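You operate a simulated robot arm through the tools that you are given. There is no shell and no other tool. Be economical: measure what you need, move in short steps, check, and stop when the job is done.

Carry out the task below with a simulated robot arm. There is one attempt and no reset: what you move stays moved.

TASK
Take the green sponge and leave it in the large round basket. Fetch the pack from the top of the short grey table and set it on the top of the grey table. Put the soda bottle from the top of the short grey table on the bay three and the TEA bottle on the flap top of the green table. Put the green bowl from the top of the short grey table on the bay one and the beige bowl on the bottom board of the tall shelf. The order is free. Set down upright: bottle.

The check looks at the end state, three seconds after you hand in, the way a careful person would. Anything else that was tipped, shoved, dropped, spilled or broken makes it a failure.

THE ROBOT
A 7-joint arm with a two-finger parallel gripper on a trunk, on a base that drives. Base frame: it is fixed to the floor where the robot stands at the start and does not move with it; the origin is under the middle of the robot, x ahead of it, y to its left, z up; the surface under the hand at the start is at about z = 76. Units: cm, degrees, N and s.
Its first joint turns from -166.0 to 166.0 degrees. Places, roughly: bay one (21x27 cm) [50, -170, 92]; bay three (21x27 cm) [50, -218, 92]; bottle [75, -50, 75]; bottom board of the tall shelf [50, -210, 20]; bowl [75, -100, 75]; flap top of the green table [40, 110, 70]; green sponge (8x5x4 cm) [70, 0, 120]; large round basket (29x29x10 cm) [-100, -40, 30]; pack [75, -25, 75]; top of the grey table [-110, -240, 80]. Payload 3.43 kg.
The TCP is the grasp point between the finger pads, 3 cm short of the fingertips. In the tool frame z runs along the fingers and y along their closing line. The gripper opens to 9.4 cm. The fingers are 2.8 cm wide and 1 cm thick; the gripper's body (5 by 9.6 cm) begins 5.5 cm behind the TCP.
Orientation is that of the tool frame in the base frame, as a unit quaternion [x, y, z, w]. With the fingers straight down and closing along the base's y, the tool's x points along the base's -x, its y along +y and its z along -z.

THE INTERFACE
- The arm moves only by the tool play_rows. Its argument "increments" is a list of rows, each a list of 3 entries, a list of its own where there are three numbers: the shift along the tool's x, y, z in units of 20 mm (1.0 is 20 mm), then the turn, a rotation vector about the tool's x, y, z in units of 5 degrees (1.0 is 5 degrees), then the finger opening in cm, from 0 to 9.4. In form: [[[dx, dy, dz], [rx, ry, rz], grip], ...]. A call has 1 to 12 rows; each row shifts and turns the commanded pose from where the row before left it, along the tool's axes as they then stand. A call with a number of a shift or a turn outside -1 to 1 is refused whole. A row lasts 0.2 s, in which the tool goes at most 5 cm and 8.6 degrees; a call with a longer step from one row to the next is refused whole, and so is a gripper value outside its range. A pose out of reach is approached as far as the arm can. The call stops where the force on the tool passes 40 N (or 10 N more than at its start, if that is more) or the arm is blocked; 0.2 s more then pass. The fingers move at their own pace (about 4.5 cm/s each) and stop on an object; they squeeze with about 30 N. The grip force told is the motor's: it shows also when the fingers shut on nothing. Time passes only in rows, and 0.2 s behind the last, so rows that do not move let the fingers close. The reply holds the time, the measured pose of the TCP, the force on the tool along the base axes, the opening and the grip force, in the units named above and with some noise, with the torque about the TCP (base axes, N m) and any sound that the robot's microphone picked up.
- Cameras (640 x 400 px; columns grow to the right, rows downward): "scene" is now at [50.42, 17.96, 120.08]; the picture's right is [-0.39, -0.92, 0.00], its down [-0.54, 0.23, -0.81] and it looks along [0.75, -0.32, -0.58] (base axes); focal length 214 px, centre (320, 200). "wrist" rides on the gripper at [7.6, 1.4, -10.2] in the tool frame; the picture's right is [-0.18, 0.98, 0.00], its down [-0.75, -0.14, -0.64] and it looks along [-0.63, -0.12, 0.77] (tool axes); focal length 243 px, centre (320, 200). There is no depth. A picture from a camera that has moved, and an enlarged one, comes with that camera's place and axes in the base frame and with its lens.
- camera(camera): a new picture of that camera. The clock stands still meanwhile.
- raise_lower(by): slides the trunk up (or, below 0, down) by that many cm; the arm and the scene camera ride with it, the base frame stays. It gives what a move gives, with no picture.
- roll_base(legs): drives the robot by 1 to 6 legs, each [ahead, left, turn to the left] in cm, cm and degrees, along the robot's own axes; the way and the turn of a leg run together, so that a leg with both is an arc; at most 150 cm and 180 degrees a leg. The arm and the cameras ride along, it lands a little off, and it stops where it bumps. It gives what a move gives.
- pan_tilt(pan, tilt): turns the head with the scene camera to pan (to the left, within 103 degrees either way) and tilt (down, from -29 to 69), counted from straight ahead of the robot. It gives what a move gives.
- close_up(camera, box): a new picture of the part [left, top, right, bottom] of that camera's present view, enlarged. The clock stands still meanwhile.
- close_job(): hands the job in; it is judged then, once.

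Go step by step. Nothing tells you exact positions but the pictures and the camera data: compare them with the known pose of the tool, close in by small moves and look again before you grip or let go. The budget is 186 turns and 164 pictures, counting those below and the enlarged ones. Unless the task says otherwise, let go and move clear before handing in, and close with one line.

The tools are called after "Call:" as name(argument=value, ...) on one line, values as JSON. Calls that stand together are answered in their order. play_rows: Moves the arm, as the interface text tells. Its arguments: {"type":"object","properties":{"increments":{"type":"array","items":{"type":"array"}}},"required":["increments"]} The other tools are called the same way: raise_lower (by) slides the trunk up or down; roll_base (legs) drives the base; pan_tilt (pan, tilt) turns the head that bears the scene camera; camera (camera) takes a picture; close_up (camera, box) takes an enlarged picture of a part of a camera's view; close_job () hands the job in.

At the start:

```text
time: 0.0
ee_pos: [49.84, -29.67, 134.76]
tcp_rot: [0.001, 1.0, 0.0, 0.001]
wrist_force: [0.1, -0.4, -0.1]
wrist_torque: [0.02, -0.01, -0.04]
grip_width: 9.41
finger_force: 0.1
trunk travel left (down, up): [-30.0, 19.0]
robot x, y, heading: [-0.1, 0.09, 0.1]
head pan, tilt: [-23.0, 35.8]
```

scene: 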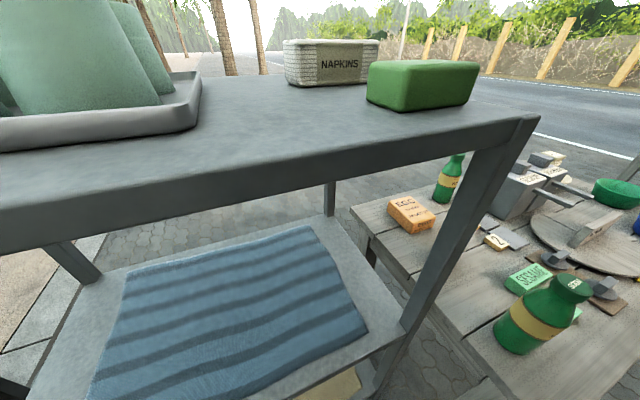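
wrist: 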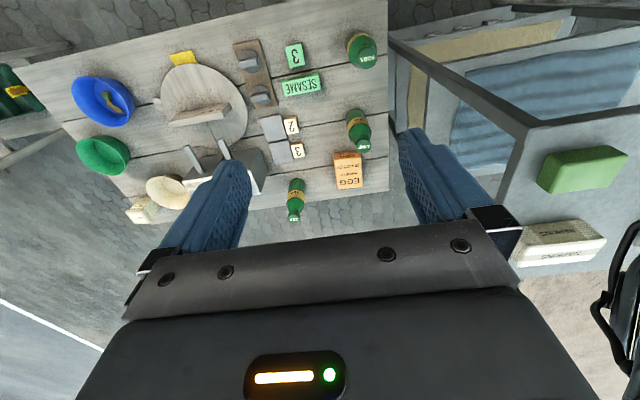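

I see the high grey table with the green sponge on its top and, to the right, the low table with bottles, bowls and packs. I'll look around first to find the items and the targets.

Call:
pan_tilt(pan=-60, tilt=35)

Call:
camera(camera="scene")

Call:
close_up(camera="wrist", box=[0, 0, 400, 250])

```text
time: 1.0
ee_pos: [49.9, -29.59, 134.66]
tcp_rot: [0.0, 1.0, 0.0, 0.0]
wrist_force: [-0.3, 0.1, 0.4]
wrist_torque: [0.02, -0.02, 0.02]
grip_width: 9.41
finger_force: 0.1
trunk travel left (down, up): [-30.0, 19.0]
robot x, y, heading: [-0.25, 0.31, 0.2]
head pan, tilt: [-60.0, 35.0]
```

```text
161 pictures are left
camera scene: at [46.76, 13.76, 120.2], right [-0.87, -0.5, 0.0], down [-0.29, 0.5, -0.82], along [0.41, -0.71, -0.57], focal length 214 px, centre (320, 200)
```

scene: 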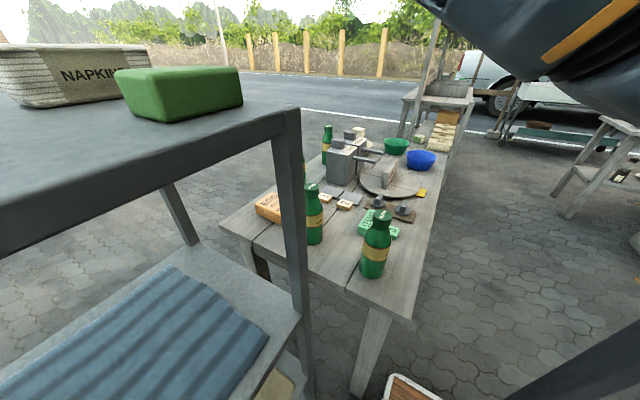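

```text
1.60 times, centred on (200, 125) of wrist
camera zoom: at [42.32, -28.23, 144.99], right [0.18, 0.98, 0.0], down [0.75, -0.14, 0.64], along [0.63, -0.12, -0.77], focal length 388 px, centre (512, 320)
```

zoom: 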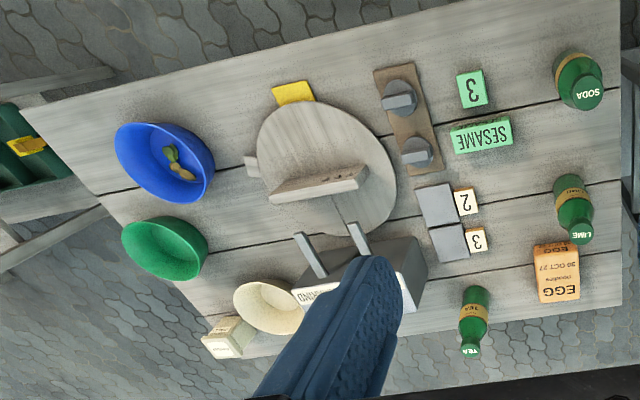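

The low table carries three green bottles (SODA, LIME, TEA), an orange EGG pack, and blue, green and beige bowls. I look further around for the destinations.

Call:
pan_tilt(pan=-100, tilt=25)

Call:
camera(camera="scene")

Call:
pan_tilt(pan=90, tilt=35)

Call:
camera(camera="scene")

Call:
pan_tilt(pan=40, tilt=35)

Call:
camera(camera="scene")

```text
time: 2.1
ee_pos: [49.76, -29.63, 134.74]
tcp_rot: [0.0, 1.0, 0.0, 0.0]
wrist_force: [-0.1, 0.0, -1.3]
wrist_torque: [-0.01, 0.01, 0.02]
grip_width: 9.41
finger_force: 0.0
trunk travel left (down, up): [-30.0, 19.0]
robot x, y, heading: [-0.4, 0.22, -0.1]
head pan, tilt: [-100.0, 25.0]
```

```text
159 pictures are left
camera scene: at [40.76, 12.3, 121.78], right [-0.98, 0.17, 0.0], down [0.07, 0.42, -0.91], along [-0.16, -0.89, -0.42], focal length 214 px, centre (320, 200)
```

scene: 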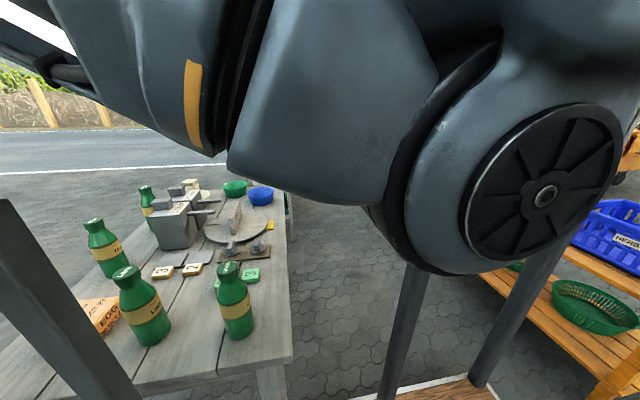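

```text
time: 4.9
ee_pos: [49.8, -29.71, 134.71]
tcp_rot: [0.001, 1.0, 0.0, 0.0]
wrist_force: [0.3, -0.6, -0.3]
wrist_torque: [-0.01, 0.02, -0.02]
grip_width: 9.4
finger_force: 0.0
trunk travel left (down, up): [-30.0, 19.0]
robot x, y, heading: [0.24, -0.17, -0.1]
head pan, tilt: [90.0, 35.0]
```

```text
158 pictures are left
camera scene: at [42.35, 30.19, 120.2], right [1.0, 0.0, 0.0], down [0.0, -0.57, -0.82], along [0.0, 0.82, -0.57], focal length 214 px, centre (320, 200)
```

scene: 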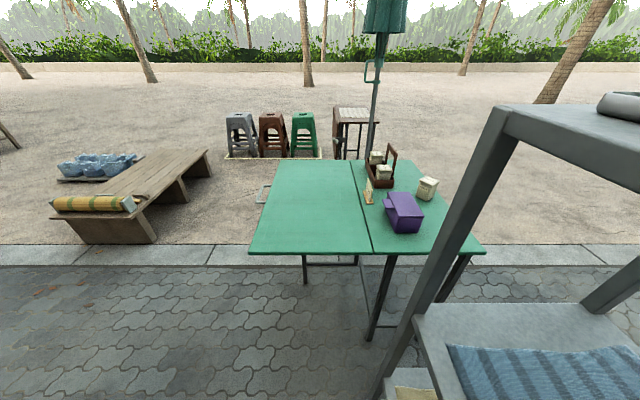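

```text
time: 6.1
ee_pos: [49.83, -29.61, 134.65]
tcp_rot: [0.0, 1.0, 0.0, 0.0]
wrist_force: [0.4, 0.3, -0.5]
wrist_torque: [-0.03, 0.01, 0.01]
grip_width: 9.4
finger_force: 0.0
trunk travel left (down, up): [-30.0, 19.0]
robot x, y, heading: [0.26, -0.36, 0.1]
head pan, tilt: [40.0, 35.0]
```

```text
157 pictures are left
camera scene: at [49.09, 27.04, 120.2], right [0.64, -0.77, 0.0], down [-0.44, -0.37, -0.82], along [0.63, 0.53, -0.57], focal length 214 px, centre (320, 200)
```

scene: 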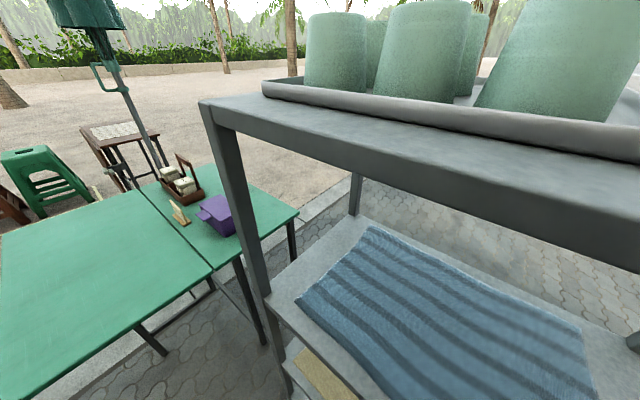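

The sponge should be near (64.5, 2, 118) on the high table's top, whose surface is at about 115.5. I bring the hand toward it while turning the fingers to close across its short side.

Call:
play_rows(increments=[[[0, 1, 0], [0, 0, 0], 9.4], [[0, 1, 0], [0, 0, 0], 9.4], [[0, 1, 0], [0, 0, 0], 9.4], [[0, 1, 0], [0, 0, 0], 9.4], [[0, 1, 0], [0, 0, 0], 9.4], [[0, 1, 0], [0, 0, 0], 9.4], [[0, 1, 0], [0, 0, 0], 9.4], [[0, 1, 0], [0, 0, 0], 9.4], [[0, 1, 0], [0, 0, 0], 9.4], [[0, 1, 0], [0, 0, 0], 9.4], [[0, 1, 0], [0, 0, 0], 9.4], [[0, 1, 0], [0, 0, 0], 9.4]])

Call:
camera(camera="wrist")

```text
time: 8.7
ee_pos: [49.69, -5.78, 134.77]
tcp_rot: [0.003, 1.0, 0.002, 0.001]
wrist_force: [-1.1, -0.2, -0.2]
wrist_torque: [-0.02, 0.04, 0.0]
grip_width: 9.38
finger_force: 0.1
trunk travel left (down, up): [-30.0, 19.0]
robot x, y, heading: [0.14, 0.09, -0.1]
head pan, tilt: [40.0, 35.0]
```

```text
156 pictures are left
camera wrist: at [42.25, -4.32, 145.05], right [0.19, 0.98, 0.0], down [0.75, -0.15, 0.64], along [0.63, -0.12, -0.76], focal length 243 px, centre (320, 200)
```

wrist: 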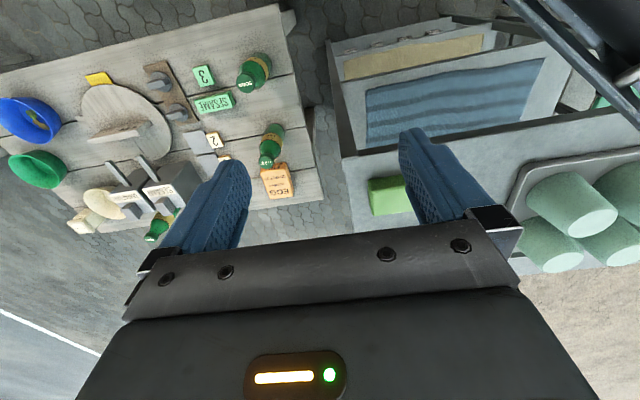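

The sponge's near-left corner shows at about (61.6, -1.7), so its centre is near (64, 2.4). I move above it and turn the hand.

Call:
play_rows(increments=[[[-1, 0.58, 0], [0, 0, 0], 9.4], [[-1, 0.58, 0], [0, 0, 0], 9.4], [[-1, 0.58, 0], [0, 0, 0], 9.4], [[-1, 0.58, 0], [0, 0, 0], 9.4], [[-1, 0.58, 0], [0, 0, 0], 9.4], [[-1, 0.58, 0], [0, 0, 0], 9.4], [[-1, 0.58, 0], [0, 0, 0], 9.4], [[0, 0, 0], [0, 0, -1], 9.4], [[0, 0, 0], [0, 0, -1], 9.4], [[0, 0, 0], [0, 0, -1], 9.4], [[0, 0, 0], [0, 0, -1], 9.4], [[0, 0, 0], [0, 0, -1], 9.4]])

Call:
play_rows(increments=[[[0, 0, 0], [0, 0, -1], 9.4], [[0, 0, 0], [0, 0, -1], 9.4], [[0, 0, 0], [0, 0, -1], 9.4], [[0, 0, 0], [0, 0, -1], 9.4], [[0, 0, 0], [0, 0, -1], 9.4], [[0, 0, 0], [0, 0, -1], 9.4], [[0, 0, 0], [0, 0, -1], 9.4], [[0, 0, 0], [0, 0, -1], 9.4], [[0, 0, 0], [0, 0, -1], 9.4], [[0, 0, 0], [0, 0, -1], 9.4], [[0, 0, 0], [0, 0, -1], 9.4], [[0, 0, 0], [0, 0, -1], 9.4]])

Call:
play_rows(increments=[[[0, 0, 0], [0, 0, -1], 8]])

Call:
camera(camera="wrist")

Call:
pan_tilt(pan=-25, tilt=20)

Call:
camera(camera="scene")

```text
time: 11.3
ee_pos: [63.89, 1.62, 134.6]
tcp_rot: [-0.203, 0.979, -0.001, 0.0]
wrist_force: [-0.1, 1.0, 0.4]
wrist_torque: [-0.02, -0.03, 0.0]
grip_width: 9.38
finger_force: 0.1
trunk travel left (down, up): [-30.0, 19.0]
robot x, y, heading: [0.28, -0.57, -0.1]
head pan, tilt: [40.0, 35.0]
```

```text
time: 13.9
ee_pos: [63.95, 1.35, 134.57]
tcp_rot: [-0.661, 0.75, -0.001, -0.002]
wrist_force: [-0.1, -1.2, 0.7]
wrist_torque: [-0.04, -0.02, -0.01]
grip_width: 9.41
finger_force: 0.2
trunk travel left (down, up): [-30.0, 19.0]
robot x, y, heading: [-0.18, 0.3, -0.2]
head pan, tilt: [40.0, 35.0]
```

```text
time: 14.3
ee_pos: [63.89, 1.16, 134.43]
tcp_rot: [-0.692, 0.722, -0.002, -0.006]
wrist_force: [-0.1, 0.5, 0.5]
wrist_torque: [0.01, -0.01, 0.0]
grip_width: 8.01
finger_force: 0.1
trunk travel left (down, up): [-30.0, 19.0]
robot x, y, heading: [-0.16, 0.3, 0.2]
head pan, tilt: [40.0, 35.0]
```

```text
155 pictures are left
camera wrist: at [62.43, -6.31, 144.87], right [-0.97, 0.23, 0.0], down [0.18, 0.75, 0.63], along [0.14, 0.62, -0.77], focal length 243 px, centre (320, 200)
```

wrist: 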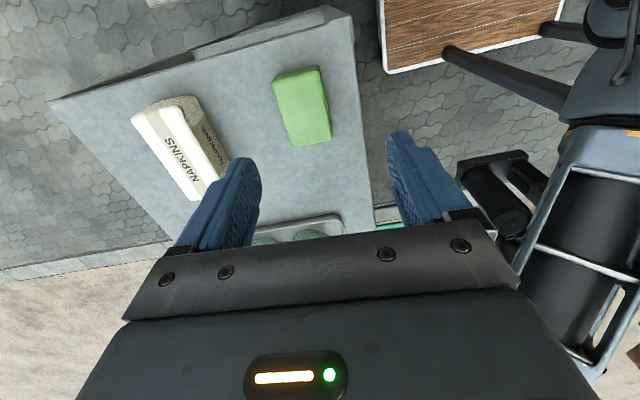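

```text
time: 15.7
ee_pos: [63.83, 1.13, 134.69]
tcp_rot: [-0.692, 0.722, 0.0, 0.0]
wrist_force: [-0.8, 0.6, -0.4]
wrist_torque: [0.01, -0.03, 0.0]
grip_width: 8.0
finger_force: 0.1
trunk travel left (down, up): [-30.0, 19.0]
robot x, y, heading: [-0.0, 0.39, -0.1]
head pan, tilt: [-25.0, 20.0]
```

```text
154 pictures are left
camera scene: at [50.74, 20.74, 119.25], right [-0.08, -1.0, 0.0], down [-0.66, 0.05, -0.75], along [0.75, -0.06, -0.66], focal length 214 px, centre (320, 200)
```

scene: 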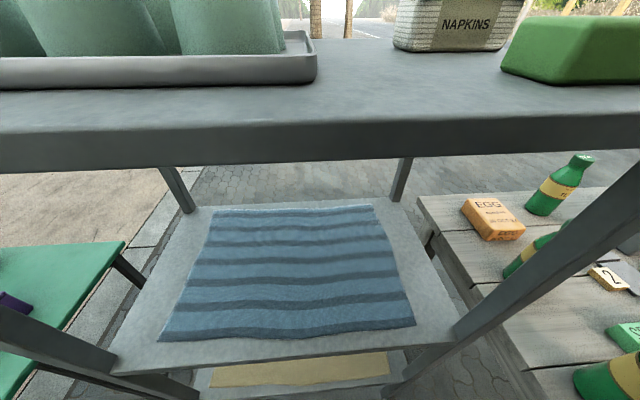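

The sponge centre is at about (65.8, 2.0) with its long axis along y. I align over it, descend most of the way and look.

Call:
play_rows(increments=[[[-0.42, -1, 0], [0, 0, 0], 7.5], [[0, 0, 1], [0, 0, 0], 7.5], [[0, 0, 1], [0, 0, 0], 7.5], [[0, 0, 1], [0, 0, 0], 7.5], [[0, 0, 1], [0, 0, 0], 7.5], [[0, 0, 1], [0, 0, 0], 7.5]])

Call:
camera(camera="wrist")

Call:
camera(camera="scene")

```text
time: 17.0
ee_pos: [65.15, 1.1, 129.16]
tcp_rot: [-0.693, 0.716, 0.016, 0.083]
wrist_force: [-0.1, 0.1, -0.6]
wrist_torque: [0.02, 0.0, -0.03]
grip_width: 7.48
finger_force: 0.1
trunk travel left (down, up): [-30.0, 19.0]
robot x, y, heading: [-0.0, -0.4, 0.1]
head pan, tilt: [-25.0, 20.0]
stopped in row 6: the arm was blocked; the commanded pose is now the measured one
```

```text
153 pictures are left
camera wrist: at [62.66, -7.81, 138.03], right [-0.97, 0.22, -0.06], down [0.1, 0.65, 0.75], along [0.21, 0.73, -0.66], focal length 243 px, centre (320, 200)
```

wrist: 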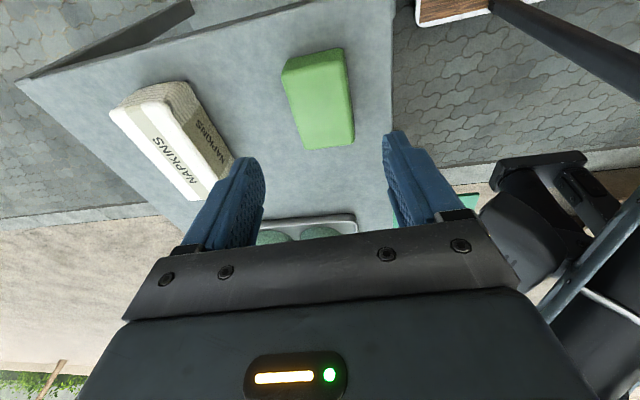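

```text
152 pictures are left
camera scene: at [50.26, 20.86, 118.41], right [-0.07, -1.0, 0.0], down [-0.73, 0.05, -0.68], along [0.68, -0.05, -0.74], focal length 214 px, centre (320, 200)
```

scene: 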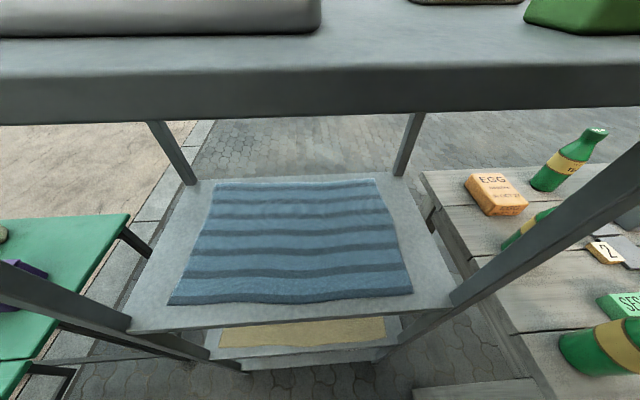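

The arm is blocked: the wrist tilted, and the head no longer sits where it was commanded, so the arm is pressing on the head. I back up out of contact, lift, and drive the base back so the arm can reach with more extension.

Call:
play_rows(increments=[[[0, 0, -1], [0, 0, 0], 7.5], [[0, 0, -1], [0, 0, 0], 7.5], [[0, 0, -1], [0, 0, 0], 7.5]])

Call:
roll_base(legs=[[-15, 0, 0]])

Call:
pan_tilt(pan=-25, tilt=20)

Call:
camera(camera="scene")

```text
time: 17.8
ee_pos: [64.91, 0.8, 134.47]
tcp_rot: [-0.697, 0.713, 0.016, 0.073]
wrist_force: [0.1, 0.4, -0.4]
wrist_torque: [-0.02, 0.02, 0.0]
grip_width: 7.49
finger_force: 0.1
trunk travel left (down, up): [-30.0, 19.0]
robot x, y, heading: [-0.1, 0.29, 0.2]
head pan, tilt: [-25.0, 20.0]
```

```text
time: 19.2
ee_pos: [49.8, 0.92, 134.69]
tcp_rot: [-0.697, 0.713, 0.017, 0.075]
wrist_force: [0.3, 0.7, -0.2]
wrist_torque: [-0.01, 0.0, -0.02]
grip_width: 7.51
finger_force: 0.1
trunk travel left (down, up): [-30.0, 19.0]
robot x, y, heading: [-14.68, 0.3, 0.0]
head pan, tilt: [-25.0, 20.0]
```

```text
time: 19.8
ee_pos: [49.75, 1.02, 134.65]
tcp_rot: [-0.698, 0.712, 0.016, 0.075]
wrist_force: [0.1, -0.5, 0.7]
wrist_torque: [-0.01, 0.0, 0.01]
grip_width: 7.5
finger_force: 0.1
trunk travel left (down, up): [-30.0, 19.0]
robot x, y, heading: [-15.43, 0.05, 0.1]
head pan, tilt: [-25.0, 20.0]
```

```text
151 pictures are left
camera scene: at [36.1, 20.29, 120.09], right [-0.13, -0.99, 0.0], down [-0.58, 0.08, -0.81], along [0.8, -0.11, -0.58], focal length 214 px, centre (320, 200)
```

scene: 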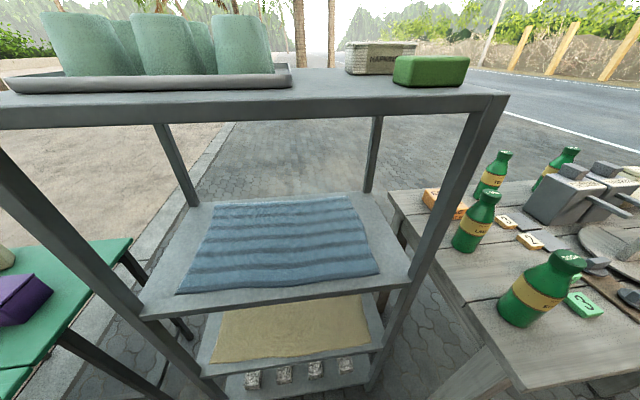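

The head is coming free. I straighten the tool and extend forward over the sponge.

Call:
play_rows(increments=[[[0, -1, 0], [-0.48, 0.73, 0], 7.5], [[0, -1, 0], [-0.48, 0.73, 0], 7.5], [[0, -1, 0], [0, 0, 0], 7.5], [[0, -1, 0], [0, 0, 0], 7.5], [[0, -1, 0], [0, 0, 0], 7.5], [[0, -1, 0], [0, 0, 0], 7.5], [[0, -1, 0], [0, 0, 0], 7.5], [[-0.5, -1, 0], [0, 0, 0], 7.5], [[0, 0, 0], [0, 0, 0], 7.5]])

Call:
camera(camera="wrist")

Call:
pan_tilt(pan=-25, tilt=20)

Call:
camera(camera="scene")

```text
time: 21.8
ee_pos: [65.87, 1.35, 134.97]
tcp_rot: [-0.699, 0.715, 0.001, 0.002]
wrist_force: [-0.2, -0.2, -0.2]
wrist_torque: [0.02, -0.02, 0.02]
grip_width: 7.53
finger_force: 0.1
trunk travel left (down, up): [-30.0, 19.0]
robot x, y, heading: [-14.74, -0.18, 0.3]
head pan, tilt: [-25.0, 20.0]
```

```text
150 pictures are left
camera wrist: at [64.37, -6.31, 145.2], right [-0.98, 0.21, 0.0], down [0.16, 0.75, 0.65], along [0.13, 0.63, -0.76], focal length 243 px, centre (320, 200)
```

wrist: 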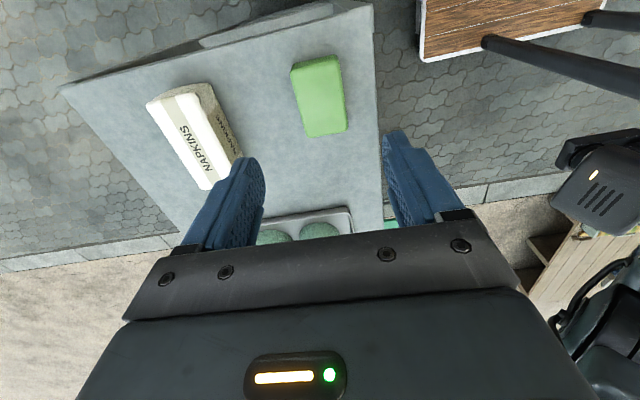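

```text
time: 22.4
ee_pos: [65.74, 1.33, 134.9]
tcp_rot: [-0.699, 0.715, 0.002, 0.003]
wrist_force: [-1.0, 0.0, 0.0]
wrist_torque: [0.01, 0.0, -0.02]
grip_width: 7.47
finger_force: 0.0
trunk travel left (down, up): [-30.0, 19.0]
robot x, y, heading: [-14.83, 0.04, 0.2]
head pan, tilt: [-25.0, 20.0]
```

```text
149 pictures are left
camera scene: at [33.54, 20.14, 116.38], right [-0.21, -0.98, 0.0], down [-0.87, 0.19, -0.45], along [0.44, -0.09, -0.89], focal length 214 px, centre (320, 200)
```

scene: 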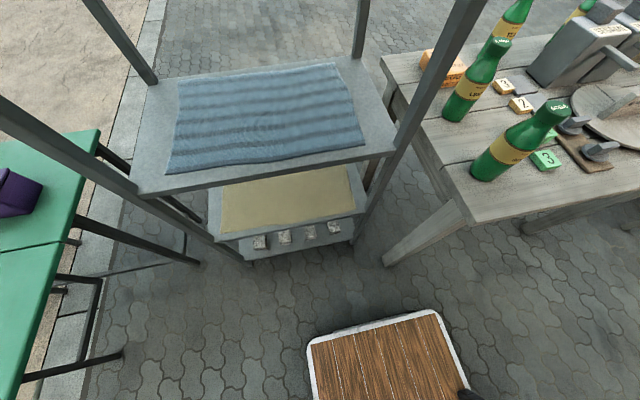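

The head gets pushed whenever the arm points straight ahead, but it was free with the arm about 30° to the right. I'll swing the hand right, then shift the base left so the sponge sits to the robot's right.

Call:
play_rows(increments=[[[1, 0, 0], [0, 0, 0], 7.5], [[1, 0, 0], [0, 0, 0], 7.5], [[1, 0, 0], [0, 0, 0], 7.5], [[1, 0, 0], [0, 0, 0], 7.5], [[1, 0, 0], [0, 0, 0], 7.5], [[1, 0, 0], [0, 0, 0], 7.5], [[1, 0, 0], [0, 0, 0], 7.5], [[1, 0, 0], [0, 0, 0], 7.5], [[1, 0, 0], [0, 0, 0], 7.5], [[1, 0, 0], [0, 0, 0], 7.5], [[1, 0, 0], [0, 0, 0], 7.5], [[1, 0, 0], [0, 0, 0], 7.5]])

Call:
play_rows(increments=[[[1, 0, 0], [0, 0, 0], 7.5], [[1, 0, 0], [0, 0, 0], 7.5], [[1, 0, 0], [0, 0, 0], 7.5], [[1, 0, 0], [0, 0, 0], 7.5], [[1, 0, 0], [0, 0, 0], 7.5], [[1, 0, 0], [0, 0, 0], 7.5], [[1, 0, 0], [0, 0, 0], 7.5], [[1, 0, 0], [0, 0, 0], 7.5]])

Call:
roll_base(legs=[[0, 41, 0]])

Call:
pan_tilt(pan=-35, tilt=20)

Call:
camera(camera="scene")

Call:
camera(camera="wrist")

```text
time: 25.0
ee_pos: [65.46, -22.43, 134.4]
tcp_rot: [-0.7, 0.714, 0.005, -0.003]
wrist_force: [0.2, -0.3, 0.2]
wrist_torque: [-0.02, 0.04, -0.01]
grip_width: 7.51
finger_force: 0.0
trunk travel left (down, up): [-30.0, 19.0]
robot x, y, heading: [-14.8, -0.02, 0.3]
head pan, tilt: [-25.0, 20.0]
```

```text
time: 26.8
ee_pos: [65.03, -38.51, 134.64]
tcp_rot: [-0.698, 0.716, 0.002, 0.001]
wrist_force: [0.0, 0.3, -0.2]
wrist_torque: [0.0, 0.05, 0.03]
grip_width: 7.49
finger_force: 0.1
trunk travel left (down, up): [-30.0, 19.0]
robot x, y, heading: [-14.84, -0.24, 0.1]
head pan, tilt: [-25.0, 20.0]
```

```text
time: 29.3
ee_pos: [64.94, 2.38, 134.59]
tcp_rot: [-0.699, 0.715, 0.001, 0.0]
wrist_force: [-0.3, -0.2, -0.7]
wrist_torque: [0.02, 0.0, 0.0]
grip_width: 7.5
finger_force: 0.0
trunk travel left (down, up): [-30.0, 19.0]
robot x, y, heading: [-15.15, 41.02, 0.3]
head pan, tilt: [-25.0, 20.0]
```

```text
time: 30.0
ee_pos: [65.04, 2.48, 134.52]
tcp_rot: [-0.7, 0.715, 0.002, 0.0]
wrist_force: [0.6, -0.5, 1.3]
wrist_torque: [0.04, 0.01, 0.0]
grip_width: 7.49
finger_force: 0.0
trunk travel left (down, up): [-30.0, 19.0]
robot x, y, heading: [-14.72, 40.76, 0.3]
head pan, tilt: [-35.0, 20.0]
```

```text
148 pictures are left
camera scene: at [34.94, 57.0, 122.59], right [-0.57, -0.82, 0.0], down [-0.28, 0.2, -0.94], along [0.77, -0.54, -0.34], focal length 214 px, centre (320, 200)
```

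scene: 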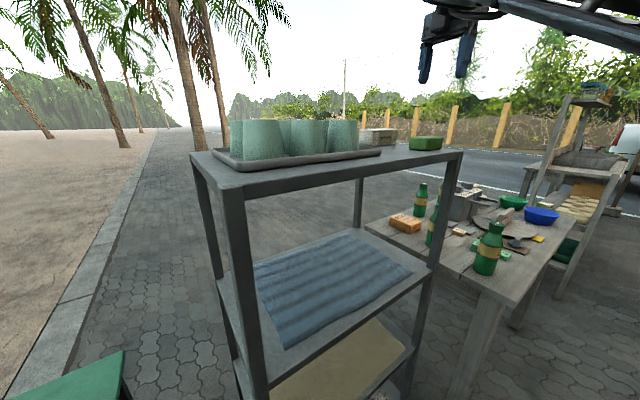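

```text
147 pictures are left
camera wrist: at [63.57, -5.25, 144.82], right [-0.98, 0.2, 0.0], down [0.16, 0.75, 0.64], along [0.13, 0.63, -0.77], focal length 243 px, centre (320, 200)
```

wrist: 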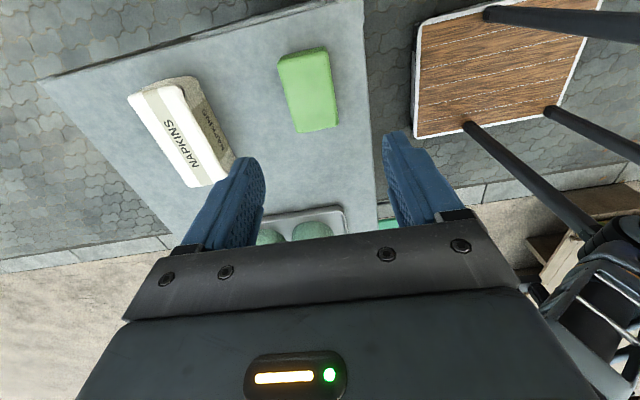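

The head is free now and the sponge reads (66, 1.8) with its top at about 119.6. I align and go down.

Call:
play_rows(increments=[[[0.3, -0.5, 0], [0, 0, 0], 7.5], [[0, 0, 1], [0, 0, 0], 7.5], [[0, 0, 1], [0, 0, 0], 7.5], [[0, 0, 1], [0, 0, 0], 7.5], [[0, 0, 1], [0, 0, 0], 7.5], [[0, 0, 1], [0, 0, 0], 7.5]])

Call:
camera(camera="scene")

Call:
camera(camera="wrist")

```text
time: 31.4
ee_pos: [65.93, 1.78, 124.71]
tcp_rot: [-0.7, 0.714, 0.0, 0.0]
wrist_force: [0.5, 0.8, 0.0]
wrist_torque: [0.0, -0.02, 0.01]
grip_width: 7.53
finger_force: 0.1
trunk travel left (down, up): [-30.0, 19.0]
robot x, y, heading: [-14.91, 40.84, 0.3]
head pan, tilt: [-35.0, 20.0]
```

```text
146 pictures are left
camera scene: at [34.92, 56.99, 122.59], right [-0.57, -0.82, 0.0], down [-0.28, 0.2, -0.94], along [0.77, -0.54, -0.34], focal length 214 px, centre (320, 200)
```

scene: 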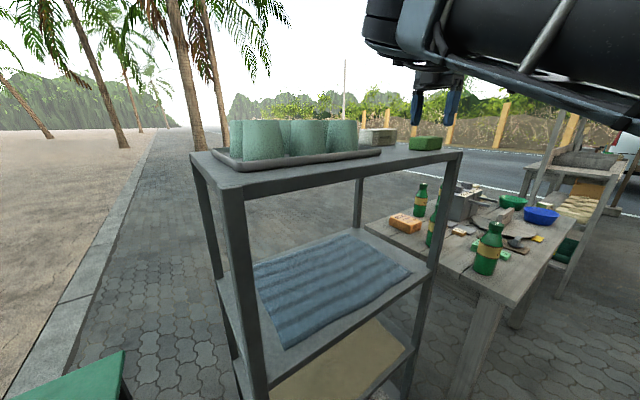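

```text
145 pictures are left
camera wrist: at [64.45, -5.86, 135.03], right [-0.98, 0.2, 0.0], down [0.16, 0.75, 0.64], along [0.13, 0.63, -0.77], focal length 243 px, centre (320, 200)
```

wrist: 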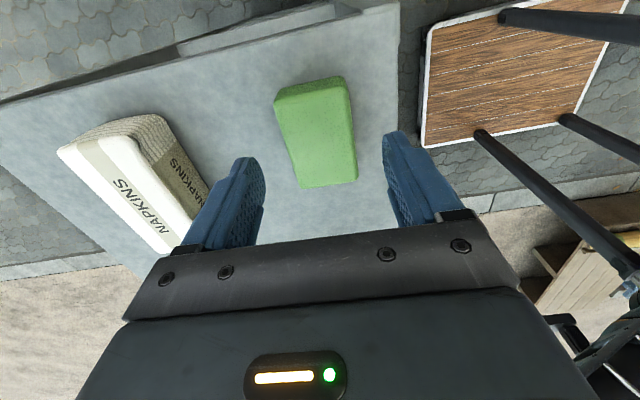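

The sponge lies between the fingers. Down the last 5 cm and grip.

Call:
play_rows(increments=[[[0, 0, 0.9], [0, 0, 0], 7.5], [[0, 0, 0.9], [0, 0, 0], 7.5], [[0, 0, 0.8], [0, 0, 0], 7.5], [[0, 0, 0], [0, 0, 0], 7.5], [[0, 0, 0], [0, 0, 0], 2], [[0, 0, 0], [0, 0, 0], 2], [[0, 0, 0], [0, 0, 0], 2], [[0, 0, 0], [0, 0, 0], 2]])

Call:
play_rows(increments=[[[0, 0, -1], [0, 0, 0], 2], [[0, 0, -1], [0, 0, 0], 2], [[0, 0, -1], [0, 0, 0], 2], [[0, 0, -1], [0, 0, 0], 2], [[0, 0, -1], [0, 0, 0], 2], [[0, 0, -1], [0, 0, 0], 2], [[0, 0, -1], [0, 0, 0], 2]])

Call:
camera(camera="wrist")

```text
time: 33.2
ee_pos: [65.96, 1.77, 119.37]
tcp_rot: [-0.699, 0.715, 0.001, 0.0]
wrist_force: [-0.8, -0.4, -0.1]
wrist_torque: [-0.02, 0.05, 0.01]
grip_width: 5.35
finger_force: 30.5
trunk travel left (down, up): [-30.0, 19.0]
robot x, y, heading: [-15.08, 40.73, 0.1]
head pan, tilt: [-35.0, 20.0]
```

```text
time: 34.8
ee_pos: [65.84, 1.89, 133.35]
tcp_rot: [-0.7, 0.714, 0.002, 0.0]
wrist_force: [-0.5, -0.9, -0.3]
wrist_torque: [0.02, 0.03, -0.04]
grip_width: 2.04
finger_force: 0.0
trunk travel left (down, up): [-30.0, 19.0]
robot x, y, heading: [-15.28, 40.86, 0.3]
head pan, tilt: [-35.0, 20.0]
```

```text
144 pictures are left
camera wrist: at [64.46, -5.76, 143.7], right [-0.98, 0.21, 0.0], down [0.16, 0.75, 0.64], along [0.13, 0.63, -0.77], focal length 243 px, centre (320, 200)
```

wrist: 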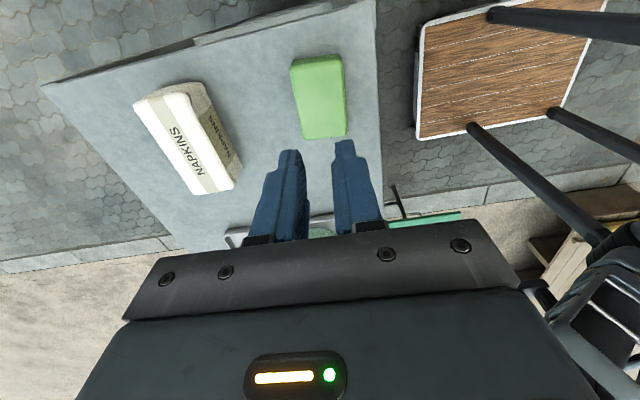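

The fingers slid off the sponge, which still lies at about (66, 1.5). I will grip lower, feeling for the table with small steps.

Call:
play_rows(increments=[[[0.1, 0, 1], [0, 0, 0], 7.5], [[0, 0, 1], [0, 0, 0], 7.5], [[0, 0, 1], [0, 0, 0], 7.5], [[0, 0, 1], [0, 0, 0], 7.5], [[0, 0, 1], [0, 0, 0], 7.5], [[0, 0, 1], [0, 0, 0], 7.5], [[0, 0, 1], [0, 0, 0], 7.5], [[0, 0, 0.15], [0, 0, 0], 7.5], [[0, 0, 0.15], [0, 0, 0], 7.5], [[0, 0, 0.15], [0, 0, 0], 7.5]])

Call:
close_up(camera="scene", box=[340, 80, 500, 180])

```text
time: 37.2
ee_pos: [65.89, 1.51, 118.89]
tcp_rot: [-0.7, 0.714, -0.002, 0.0]
wrist_force: [0.2, 2.9, 14.7]
wrist_torque: [0.33, 0.57, -0.18]
grip_width: 7.45
finger_force: 0.1
trunk travel left (down, up): [-30.0, 19.0]
robot x, y, heading: [-14.81, 40.74, 0.1]
head pan, tilt: [-35.0, 20.0]
stopped in row 10: the force on the tool passed its limit at 42 N (the readings are from after the stop); the commanded pose is now the measured one
```

```text
4.00 times, centred on (420, 130) of scene
camera zoom: at [34.89, 57.03, 122.58], right [-0.57, -0.82, 0.0], down [-0.28, 0.2, -0.94], along [0.77, -0.54, -0.34], focal length 858 px, centre (-80, 480)
```

zoom: 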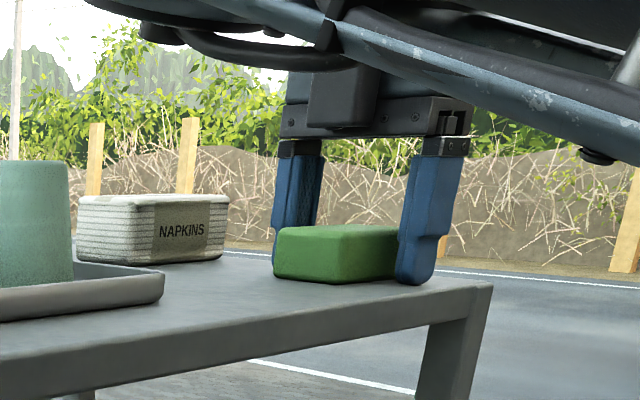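

The tips now touch the table and the sponge is well between the pads. I grip firmly, wait, and lift slowly.

Call:
play_rows(increments=[[[0, 0, -0.1], [0, 0, 0], 3], [[0, 0, 0], [0, 0, 0], 3], [[0, 0, 0], [0, 0, 0], 3], [[0, 0, 0], [0, 0, 0], 3], [[0, 0, 0], [0, 0, 0], 3], [[0, 0, 0], [0, 0, 0], 3], [[0, 0, -0.2], [0, 0, 0], 3], [[0, 0, -0.2], [0, 0, 0], 3], [[0, 0, -0.2], [0, 0, 0], 3], [[0, 0, -0.2], [0, 0, 0], 3]])

Call:
close_up(camera="scene", box=[340, 80, 500, 180])

```text
time: 39.4
ee_pos: [65.84, 1.51, 120.63]
tcp_rot: [-0.699, 0.715, 0.0, -0.001]
wrist_force: [0.2, 0.4, -0.3]
wrist_torque: [-0.02, -0.03, 0.0]
grip_width: 5.35
finger_force: 30.1
trunk travel left (down, up): [-30.0, 19.0]
robot x, y, heading: [-15.04, 40.63, 0.2]
head pan, tilt: [-35.0, 20.0]
```

```text
4.00 times, centred on (420, 130) of scene
camera zoom: at [34.94, 57.0, 122.58], right [-0.57, -0.82, 0.0], down [-0.28, 0.2, -0.94], along [0.77, -0.54, -0.34], focal length 858 px, centre (-80, 480)
```

zoom: 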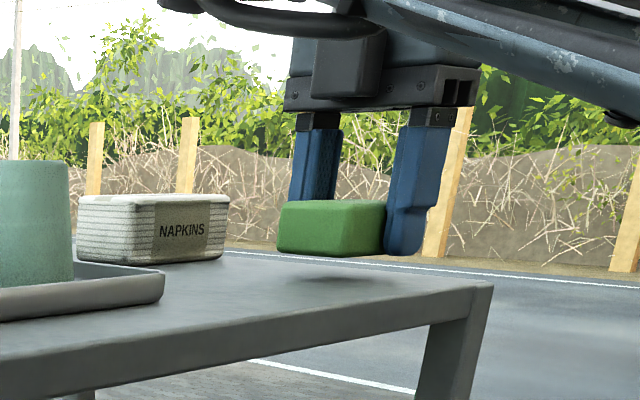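

The sponge is held. I lift further, gently, then turn the robot right by 90° and look towards the basket.

Call:
play_rows(increments=[[[0, 0, -0.4], [0, 0, 0], 3], [[0, 0, -0.5], [0, 0, 0], 3], [[0, 0, -0.5], [0, 0, 0], 3], [[0, 0, -0.5], [0, 0, 0], 3], [[0, 0, -0.5], [0, 0, 0], 3], [[0, 0, -0.5], [0, 0, 0], 3], [[0, 0, -0.5], [0, 0, 0], 3], [[0, 0, -0.5], [0, 0, 0], 3], [[0, 0, -0.5], [0, 0, 0], 3], [[0, 0, -0.5], [0, 0, 0], 3], [[0, 0, -0.5], [0, 0, 0], 3], [[0, 0, -0.5], [0, 0, 0], 3]])

Call:
roll_base(legs=[[0, 0, -90]])

Call:
pan_tilt(pan=-60, tilt=20)

Call:
camera(camera="scene")

Call:
pan_tilt(pan=0, tilt=20)

Call:
camera(camera="scene")

```text
time: 42.0
ee_pos: [65.96, 1.57, 132.46]
tcp_rot: [-0.7, 0.714, -0.001, 0.0]
wrist_force: [-0.2, -0.2, 0.4]
wrist_torque: [0.01, 0.01, 0.01]
grip_width: 5.32
finger_force: 30.2
trunk travel left (down, up): [-30.0, 19.0]
robot x, y, heading: [-15.47, 40.7, 0.1]
head pan, tilt: [-35.0, 20.0]
```

```text
time: 46.2
ee_pos: [-53.84, -40.36, 132.46]
tcp_rot: [0.009, 1.0, 0.0, -0.001]
wrist_force: [-0.5, 0.2, -0.3]
wrist_torque: [0.0, 0.04, -0.06]
grip_width: 5.32
finger_force: 29.8
trunk travel left (down, up): [-30.0, 19.0]
robot x, y, heading: [-15.13, 40.72, -89.5]
head pan, tilt: [-35.0, 20.0]
```

```text
time: 47.1
ee_pos: [-53.79, -40.3, 132.45]
tcp_rot: [0.009, 1.0, 0.0, -0.001]
wrist_force: [-0.2, -0.3, 0.0]
wrist_torque: [0.01, 0.02, 0.03]
grip_width: 5.32
finger_force: 29.6
trunk travel left (down, up): [-30.0, 19.0]
robot x, y, heading: [-14.8, 40.59, -89.5]
head pan, tilt: [-60.0, 20.0]
```

```text
141 pictures are left
camera scene: at [-1.1, -6.11, 122.59], right [-0.51, 0.86, 0.0], down [0.29, 0.17, -0.94], along [-0.81, -0.48, -0.34], focal length 214 px, centre (320, 200)
```

scene: 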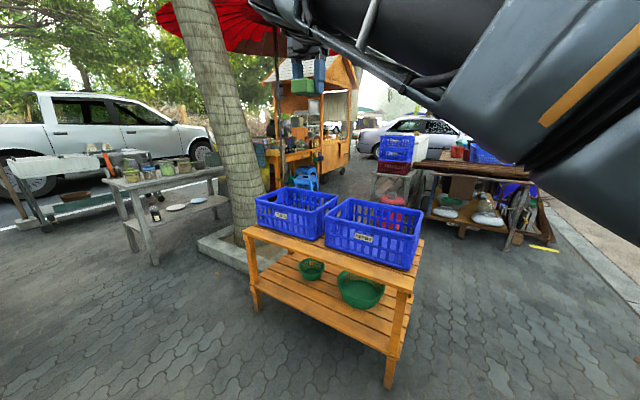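

```text
time: 48.4
ee_pos: [-53.77, -40.3, 132.39]
tcp_rot: [0.009, 1.0, 0.0, -0.001]
wrist_force: [-0.2, 0.1, -0.4]
wrist_torque: [-0.01, 0.02, 0.0]
grip_width: 5.33
finger_force: 29.9
trunk travel left (down, up): [-30.0, 19.0]
robot x, y, heading: [-15.23, 40.74, -89.4]
head pan, tilt: [0.0, 20.0]
```

```text
140 pictures are left
camera scene: at [6.99, -10.7, 122.59], right [-1.0, -0.01, 0.0], down [0.0, 0.34, -0.94], along [0.01, -0.94, -0.34], focal length 214 px, centre (320, 200)
```

scene: 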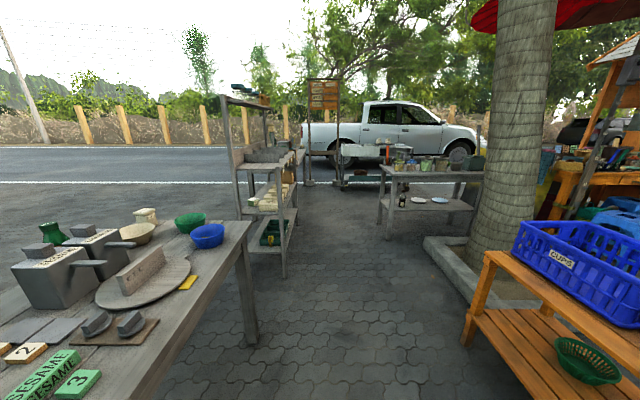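

Now I see everything: the orange bench has crates on its upper board (z≈60) and the big round green basket on its lower board near (-100, -38). I'll have to reach in horizontally under the upper board, so I first undo the hand's yaw and turn the robot towards the bench.

Call:
play_rows(increments=[[[0, 0, 0], [0, 0, 0.8], 3], [[0, 0, 0], [0, 0, 0.8], 3], [[0, 0, 0], [0, 0, 0.8], 3], [[0, 0, 0], [0, 0, 0.8], 3], [[0, 0, 0], [0, 0, 0.8], 3], [[0, 0, 0], [0, 0, 0.8], 3], [[0, 0, 0], [0, 0, 0.8], 3], [[0, 0, 0], [0, 0, 0.8], 3], [[0, 0, 0], [0, 0, 0.8], 3], [[0, 0, 0], [0, 0, 0.8], 3], [[0, 0, 0], [0, 0, 0.8], 3], [[0, 0, 0], [0, 0, 0.8], 3]])

Call:
play_rows(increments=[[[0, 0, 0], [0, 0, 0.8], 3], [[0, 0, 0], [0, 0, 0.8], 3], [[0, 0, 0], [0, 0, 0.8], 3], [[0, 0, 0], [0, 0, 0.8], 3], [[0, 0, 0], [0, 0, 0.8], 3], [[0, 0, 0], [0, 0, 0.8], 3], [[0, 0, 0], [0, 0, 0.8], 3], [[0, 0, 0], [0, 0, 0.8], 3], [[0, 0, 0], [0, 0, 0.8], 3], [[0, 0, 0], [0, 0, 0.8], 3], [[0, 0, 0], [0, 0, 0.5], 3]])

Call:
roll_base(legs=[[0, 0, -90], [-7, 119, 0]])

Call:
pan_tilt(pan=-10, tilt=45)

Call:
camera(camera="scene")

Call:
camera(camera="wrist")

```text
time: 51.0
ee_pos: [-53.93, -40.29, 132.53]
tcp_rot: [0.414, 0.91, -0.001, -0.002]
wrist_force: [0.3, 0.6, -0.3]
wrist_torque: [0.02, -0.04, 0.0]
grip_width: 5.32
finger_force: 29.9
trunk travel left (down, up): [-30.0, 19.0]
robot x, y, heading: [-14.8, 40.95, -89.9]
head pan, tilt: [0.0, 20.0]
```

```text
time: 53.4
ee_pos: [-53.84, -40.29, 132.39]
tcp_rot: [0.717, 0.697, -0.001, -0.001]
wrist_force: [0.9, -0.7, -0.3]
wrist_torque: [-0.01, -0.01, 0.01]
grip_width: 5.35
finger_force: 30.4
trunk travel left (down, up): [-30.0, 19.0]
robot x, y, heading: [-15.08, 40.85, -89.3]
head pan, tilt: [0.0, 20.0]
```

```text
time: 63.2
ee_pos: [-88.78, -38.62, 132.48]
tcp_rot: [1.0, -0.014, 0.0, 0.0]
wrist_force: [0.4, 0.1, 0.1]
wrist_torque: [0.02, 0.02, -0.01]
grip_width: 5.32
finger_force: 30.6
trunk travel left (down, up): [-30.0, 19.0]
robot x, y, heading: [-7.49, -77.53, -179.5]
head pan, tilt: [0.0, 20.0]
```

```text
time: 64.1
ee_pos: [-88.71, -38.64, 132.42]
tcp_rot: [1.0, -0.013, 0.0, 0.0]
wrist_force: [-0.5, 0.2, -0.2]
wrist_torque: [0.01, 0.0, -0.02]
grip_width: 5.31
finger_force: 30.4
trunk travel left (down, up): [-30.0, 19.0]
robot x, y, heading: [-7.6, -77.52, -180.0]
head pan, tilt: [-10.0, 45.0]
```

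```text
139 pictures are left
camera scene: at [-57.61, -98.07, 118.73], right [0.17, 0.99, 0.0], down [0.7, -0.12, -0.71], along [-0.7, 0.12, -0.71], focal length 214 px, centre (320, 200)
```

scene: 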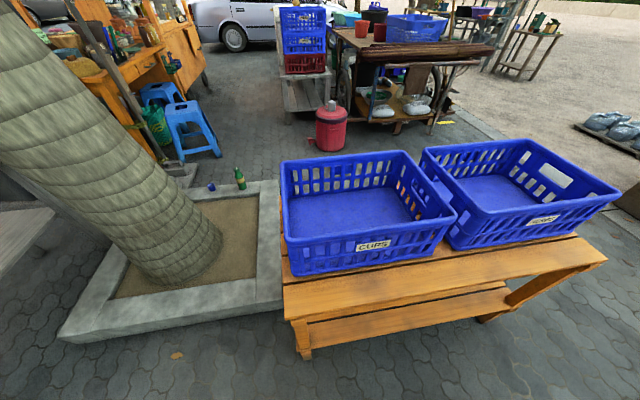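

```text
138 pictures are left
camera wrist: at [-81.01, -40.32, 142.73], right [-0.21, -0.98, 0.0], down [-0.75, 0.16, 0.64], along [-0.63, 0.14, -0.77], focal length 243 px, centre (320, 200)
```

wrist: 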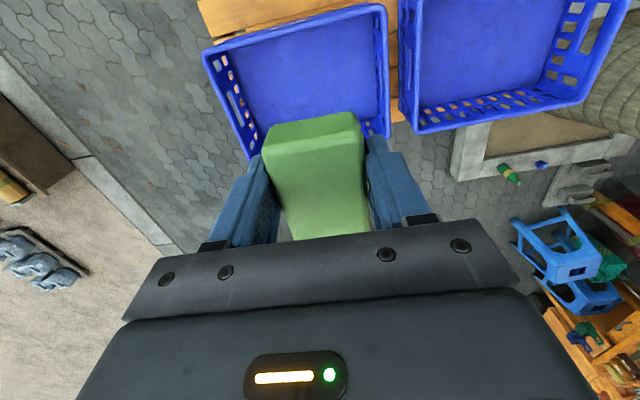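

The sponge is held well, and the bench front is at x≈-75.5. I shift the base left and the hand right so the arm has room, retract in front of the bench, and then pitch the tool forward.

Call:
roll_base(legs=[[0, 20, 0]])

Call:
play_rows(increments=[[[0.9, -1, 0], [0, -0.5, 0], 3], [[0.9, -1, 0], [0, 0, 0], 3], [[0.9, -1, 0], [0, 0, 0], 3], [[0.9, -1, 0], [0, 0, 0], 3], [[0.9, -1, 0], [0, 0, 0], 3], [[0.9, -1, 0], [0, 0, 0], 3], [[0.9, -1, 0], [0, 0, 0], 3], [[0.9, -1, 0], [0, 0, 0], 3], [[0.9, -1, 0], [0, 0, 0], 3], [[0.9, -1, 0], [0, 0, 0], 3]])

Call:
play_rows(increments=[[[0, 0, 0], [0, -1, 0], 3], [[0, 0, 0], [0, -1, 0], 3], [[0, 0, 0], [0, -1, 0], 3], [[0, 0, 0], [0, -1, 0], 3], [[0, 0, 0], [0, -1, 0], 3], [[0, 0, 0], [0, -1, 0], 3], [[0, 0, 0], [0, -1, 0], 3], [[0, 0, 0], [0, -1, 0], 3], [[0, 0, 0], [0, -1, 0], 3], [[0, 0, 0], [0, -1, 0], 3], [[0, 0, 0], [0, -1, 0], 3], [[0, 0, 0], [0, -1, 0], 3]])

Call:
camera(camera="wrist")

```text
time: 65.8
ee_pos: [-88.63, -58.92, 132.46]
tcp_rot: [1.0, -0.014, 0.0, -0.001]
wrist_force: [0.3, 0.4, 0.1]
wrist_torque: [-0.04, 0.0, 0.0]
grip_width: 5.34
finger_force: 29.9
trunk travel left (down, up): [-30.0, 19.0]
robot x, y, heading: [-7.87, -97.8, -179.6]
head pan, tilt: [-10.0, 45.0]
```

```text
time: 68.0
ee_pos: [-70.12, -39.44, 131.61]
tcp_rot: [1.0, -0.014, -0.022, -0.002]
wrist_force: [-0.8, 0.5, 0.1]
wrist_torque: [0.01, -0.04, 0.0]
grip_width: 5.35
finger_force: 30.5
trunk travel left (down, up): [-30.0, 19.0]
robot x, y, heading: [-7.55, -98.01, -179.5]
head pan, tilt: [-10.0, 45.0]
```

```text
time: 70.8
ee_pos: [-70.69, -39.28, 128.47]
tcp_rot: [0.867, -0.018, -0.498, 0.004]
wrist_force: [0.1, 0.9, 0.0]
wrist_torque: [0.0, -0.05, -0.03]
grip_width: 5.35
finger_force: 29.6
trunk travel left (down, up): [-30.0, 19.0]
robot x, y, heading: [-7.43, -98.33, -179.8]
head pan, tilt: [-10.0, 45.0]
stopped in row 12: the arm was blocked; the commanded pose is now the measured one
```

```text
137 pictures are left
camera wrist: at [-57.95, -41.05, 127.18], right [-0.12, -0.98, 0.18], down [0.18, 0.16, 0.97], along [-0.98, 0.15, 0.16], focal length 243 px, centre (320, 200)
```

wrist: 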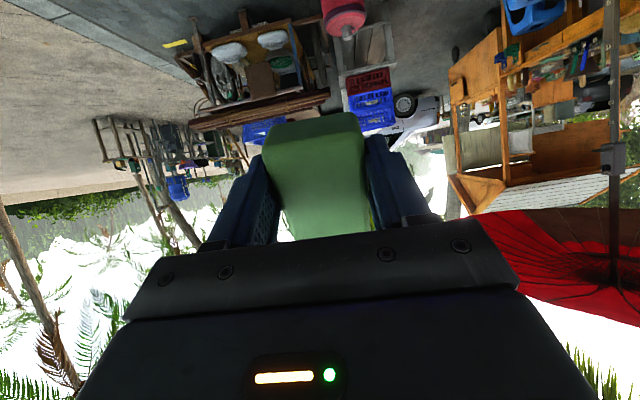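

Blocked at 60° of pitch while high up; more room should exist lower. I go down in front of the bench and try the rest.

Call:
play_rows(increments=[[[0.866, 0, 0.5], [0, 0, 0], 3], [[0.866, 0, 0.5], [0, 0, 0], 3], [[0.866, 0, 0.5], [0, 0, 0], 3], [[0.866, 0, 0.5], [0, 0, 0], 3], [[0.866, 0, 0.5], [0, 0, 0], 3], [[0.866, 0, 0.5], [0, 0, 0], 3], [[0.866, 0, 0.5], [0, 0, 0], 3], [[0.866, 0, 0.5], [0, 0, 0], 3], [[0.866, 0, 0.5], [0, 0, 0], 3], [[0.866, 0, 0.5], [0, 0, 0], 3], [[0.866, 0, 0.5], [0, 0, 0], 3], [[0.866, 0, 0.5], [0, 0, 0], 3]])

Call:
play_rows(increments=[[[0.866, 0, 0.5], [0, 0, 0], 3], [[0.866, 0, 0.5], [0, 0, 0], 3], [[0.866, 0, 0.5], [0, 0, 0], 3], [[0.866, 0, 0.5], [0, 0, 0], 3], [[0.866, 0, 0.5], [0, 0, 0], 3], [[0.866, 0, 0.5], [0, 0, 0], 3], [[0, 0, 0], [0, -0.5, 0], 3], [[0, 0, 0], [0, -0.5, 0], 3], [[0, 0, 0], [0, -0.5, 0], 3], [[0, 0, 0], [0, -0.5, 0], 3]])

Call:
pan_tilt(pan=-50, tilt=35)

Call:
camera(camera="scene")

```text
time: 73.3
ee_pos: [-70.74, -39.8, 105.11]
tcp_rot: [0.866, -0.017, -0.501, 0.002]
wrist_force: [-0.1, 0.0, 0.2]
wrist_torque: [0.01, -0.01, 0.0]
grip_width: 5.34
finger_force: 30.0
trunk travel left (down, up): [-30.0, 19.0]
robot x, y, heading: [-7.41, -98.02, -179.7]
head pan, tilt: [-10.0, 45.0]
```

```text
time: 75.5
ee_pos: [-70.75, -39.96, 92.95]
tcp_rot: [0.818, -0.016, -0.575, 0.0]
wrist_force: [-0.2, -0.5, -0.6]
wrist_torque: [-0.04, -0.04, -0.05]
grip_width: 5.33
finger_force: 29.9
trunk travel left (down, up): [-30.0, 19.0]
robot x, y, heading: [-7.71, -98.39, -179.9]
head pan, tilt: [-10.0, 45.0]
```

```text
time: 76.6
ee_pos: [-70.84, -40.08, 93.02]
tcp_rot: [0.819, -0.015, -0.574, 0.003]
wrist_force: [1.0, -0.2, -0.6]
wrist_torque: [-0.01, 0.04, -0.02]
grip_width: 5.33
finger_force: 30.1
trunk travel left (down, up): [-30.0, 19.0]
robot x, y, heading: [-7.39, -97.92, -179.8]
head pan, tilt: [-50.0, 35.0]
```

```text
136 pictures are left
camera scene: at [-55.23, -113.08, 120.2], right [0.76, 0.65, 0.0], down [0.37, -0.44, -0.82], along [-0.53, 0.62, -0.57], focal length 214 px, centre (320, 200)
```

scene: 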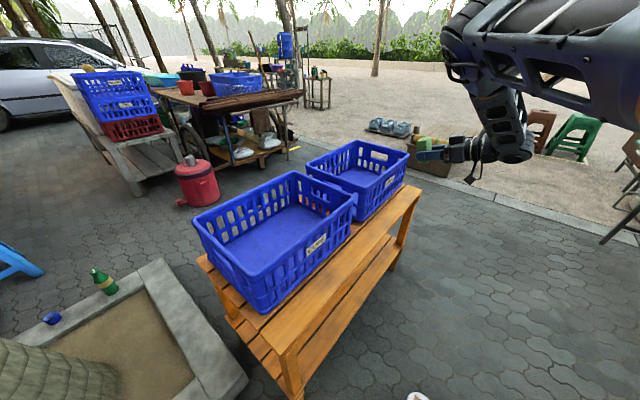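

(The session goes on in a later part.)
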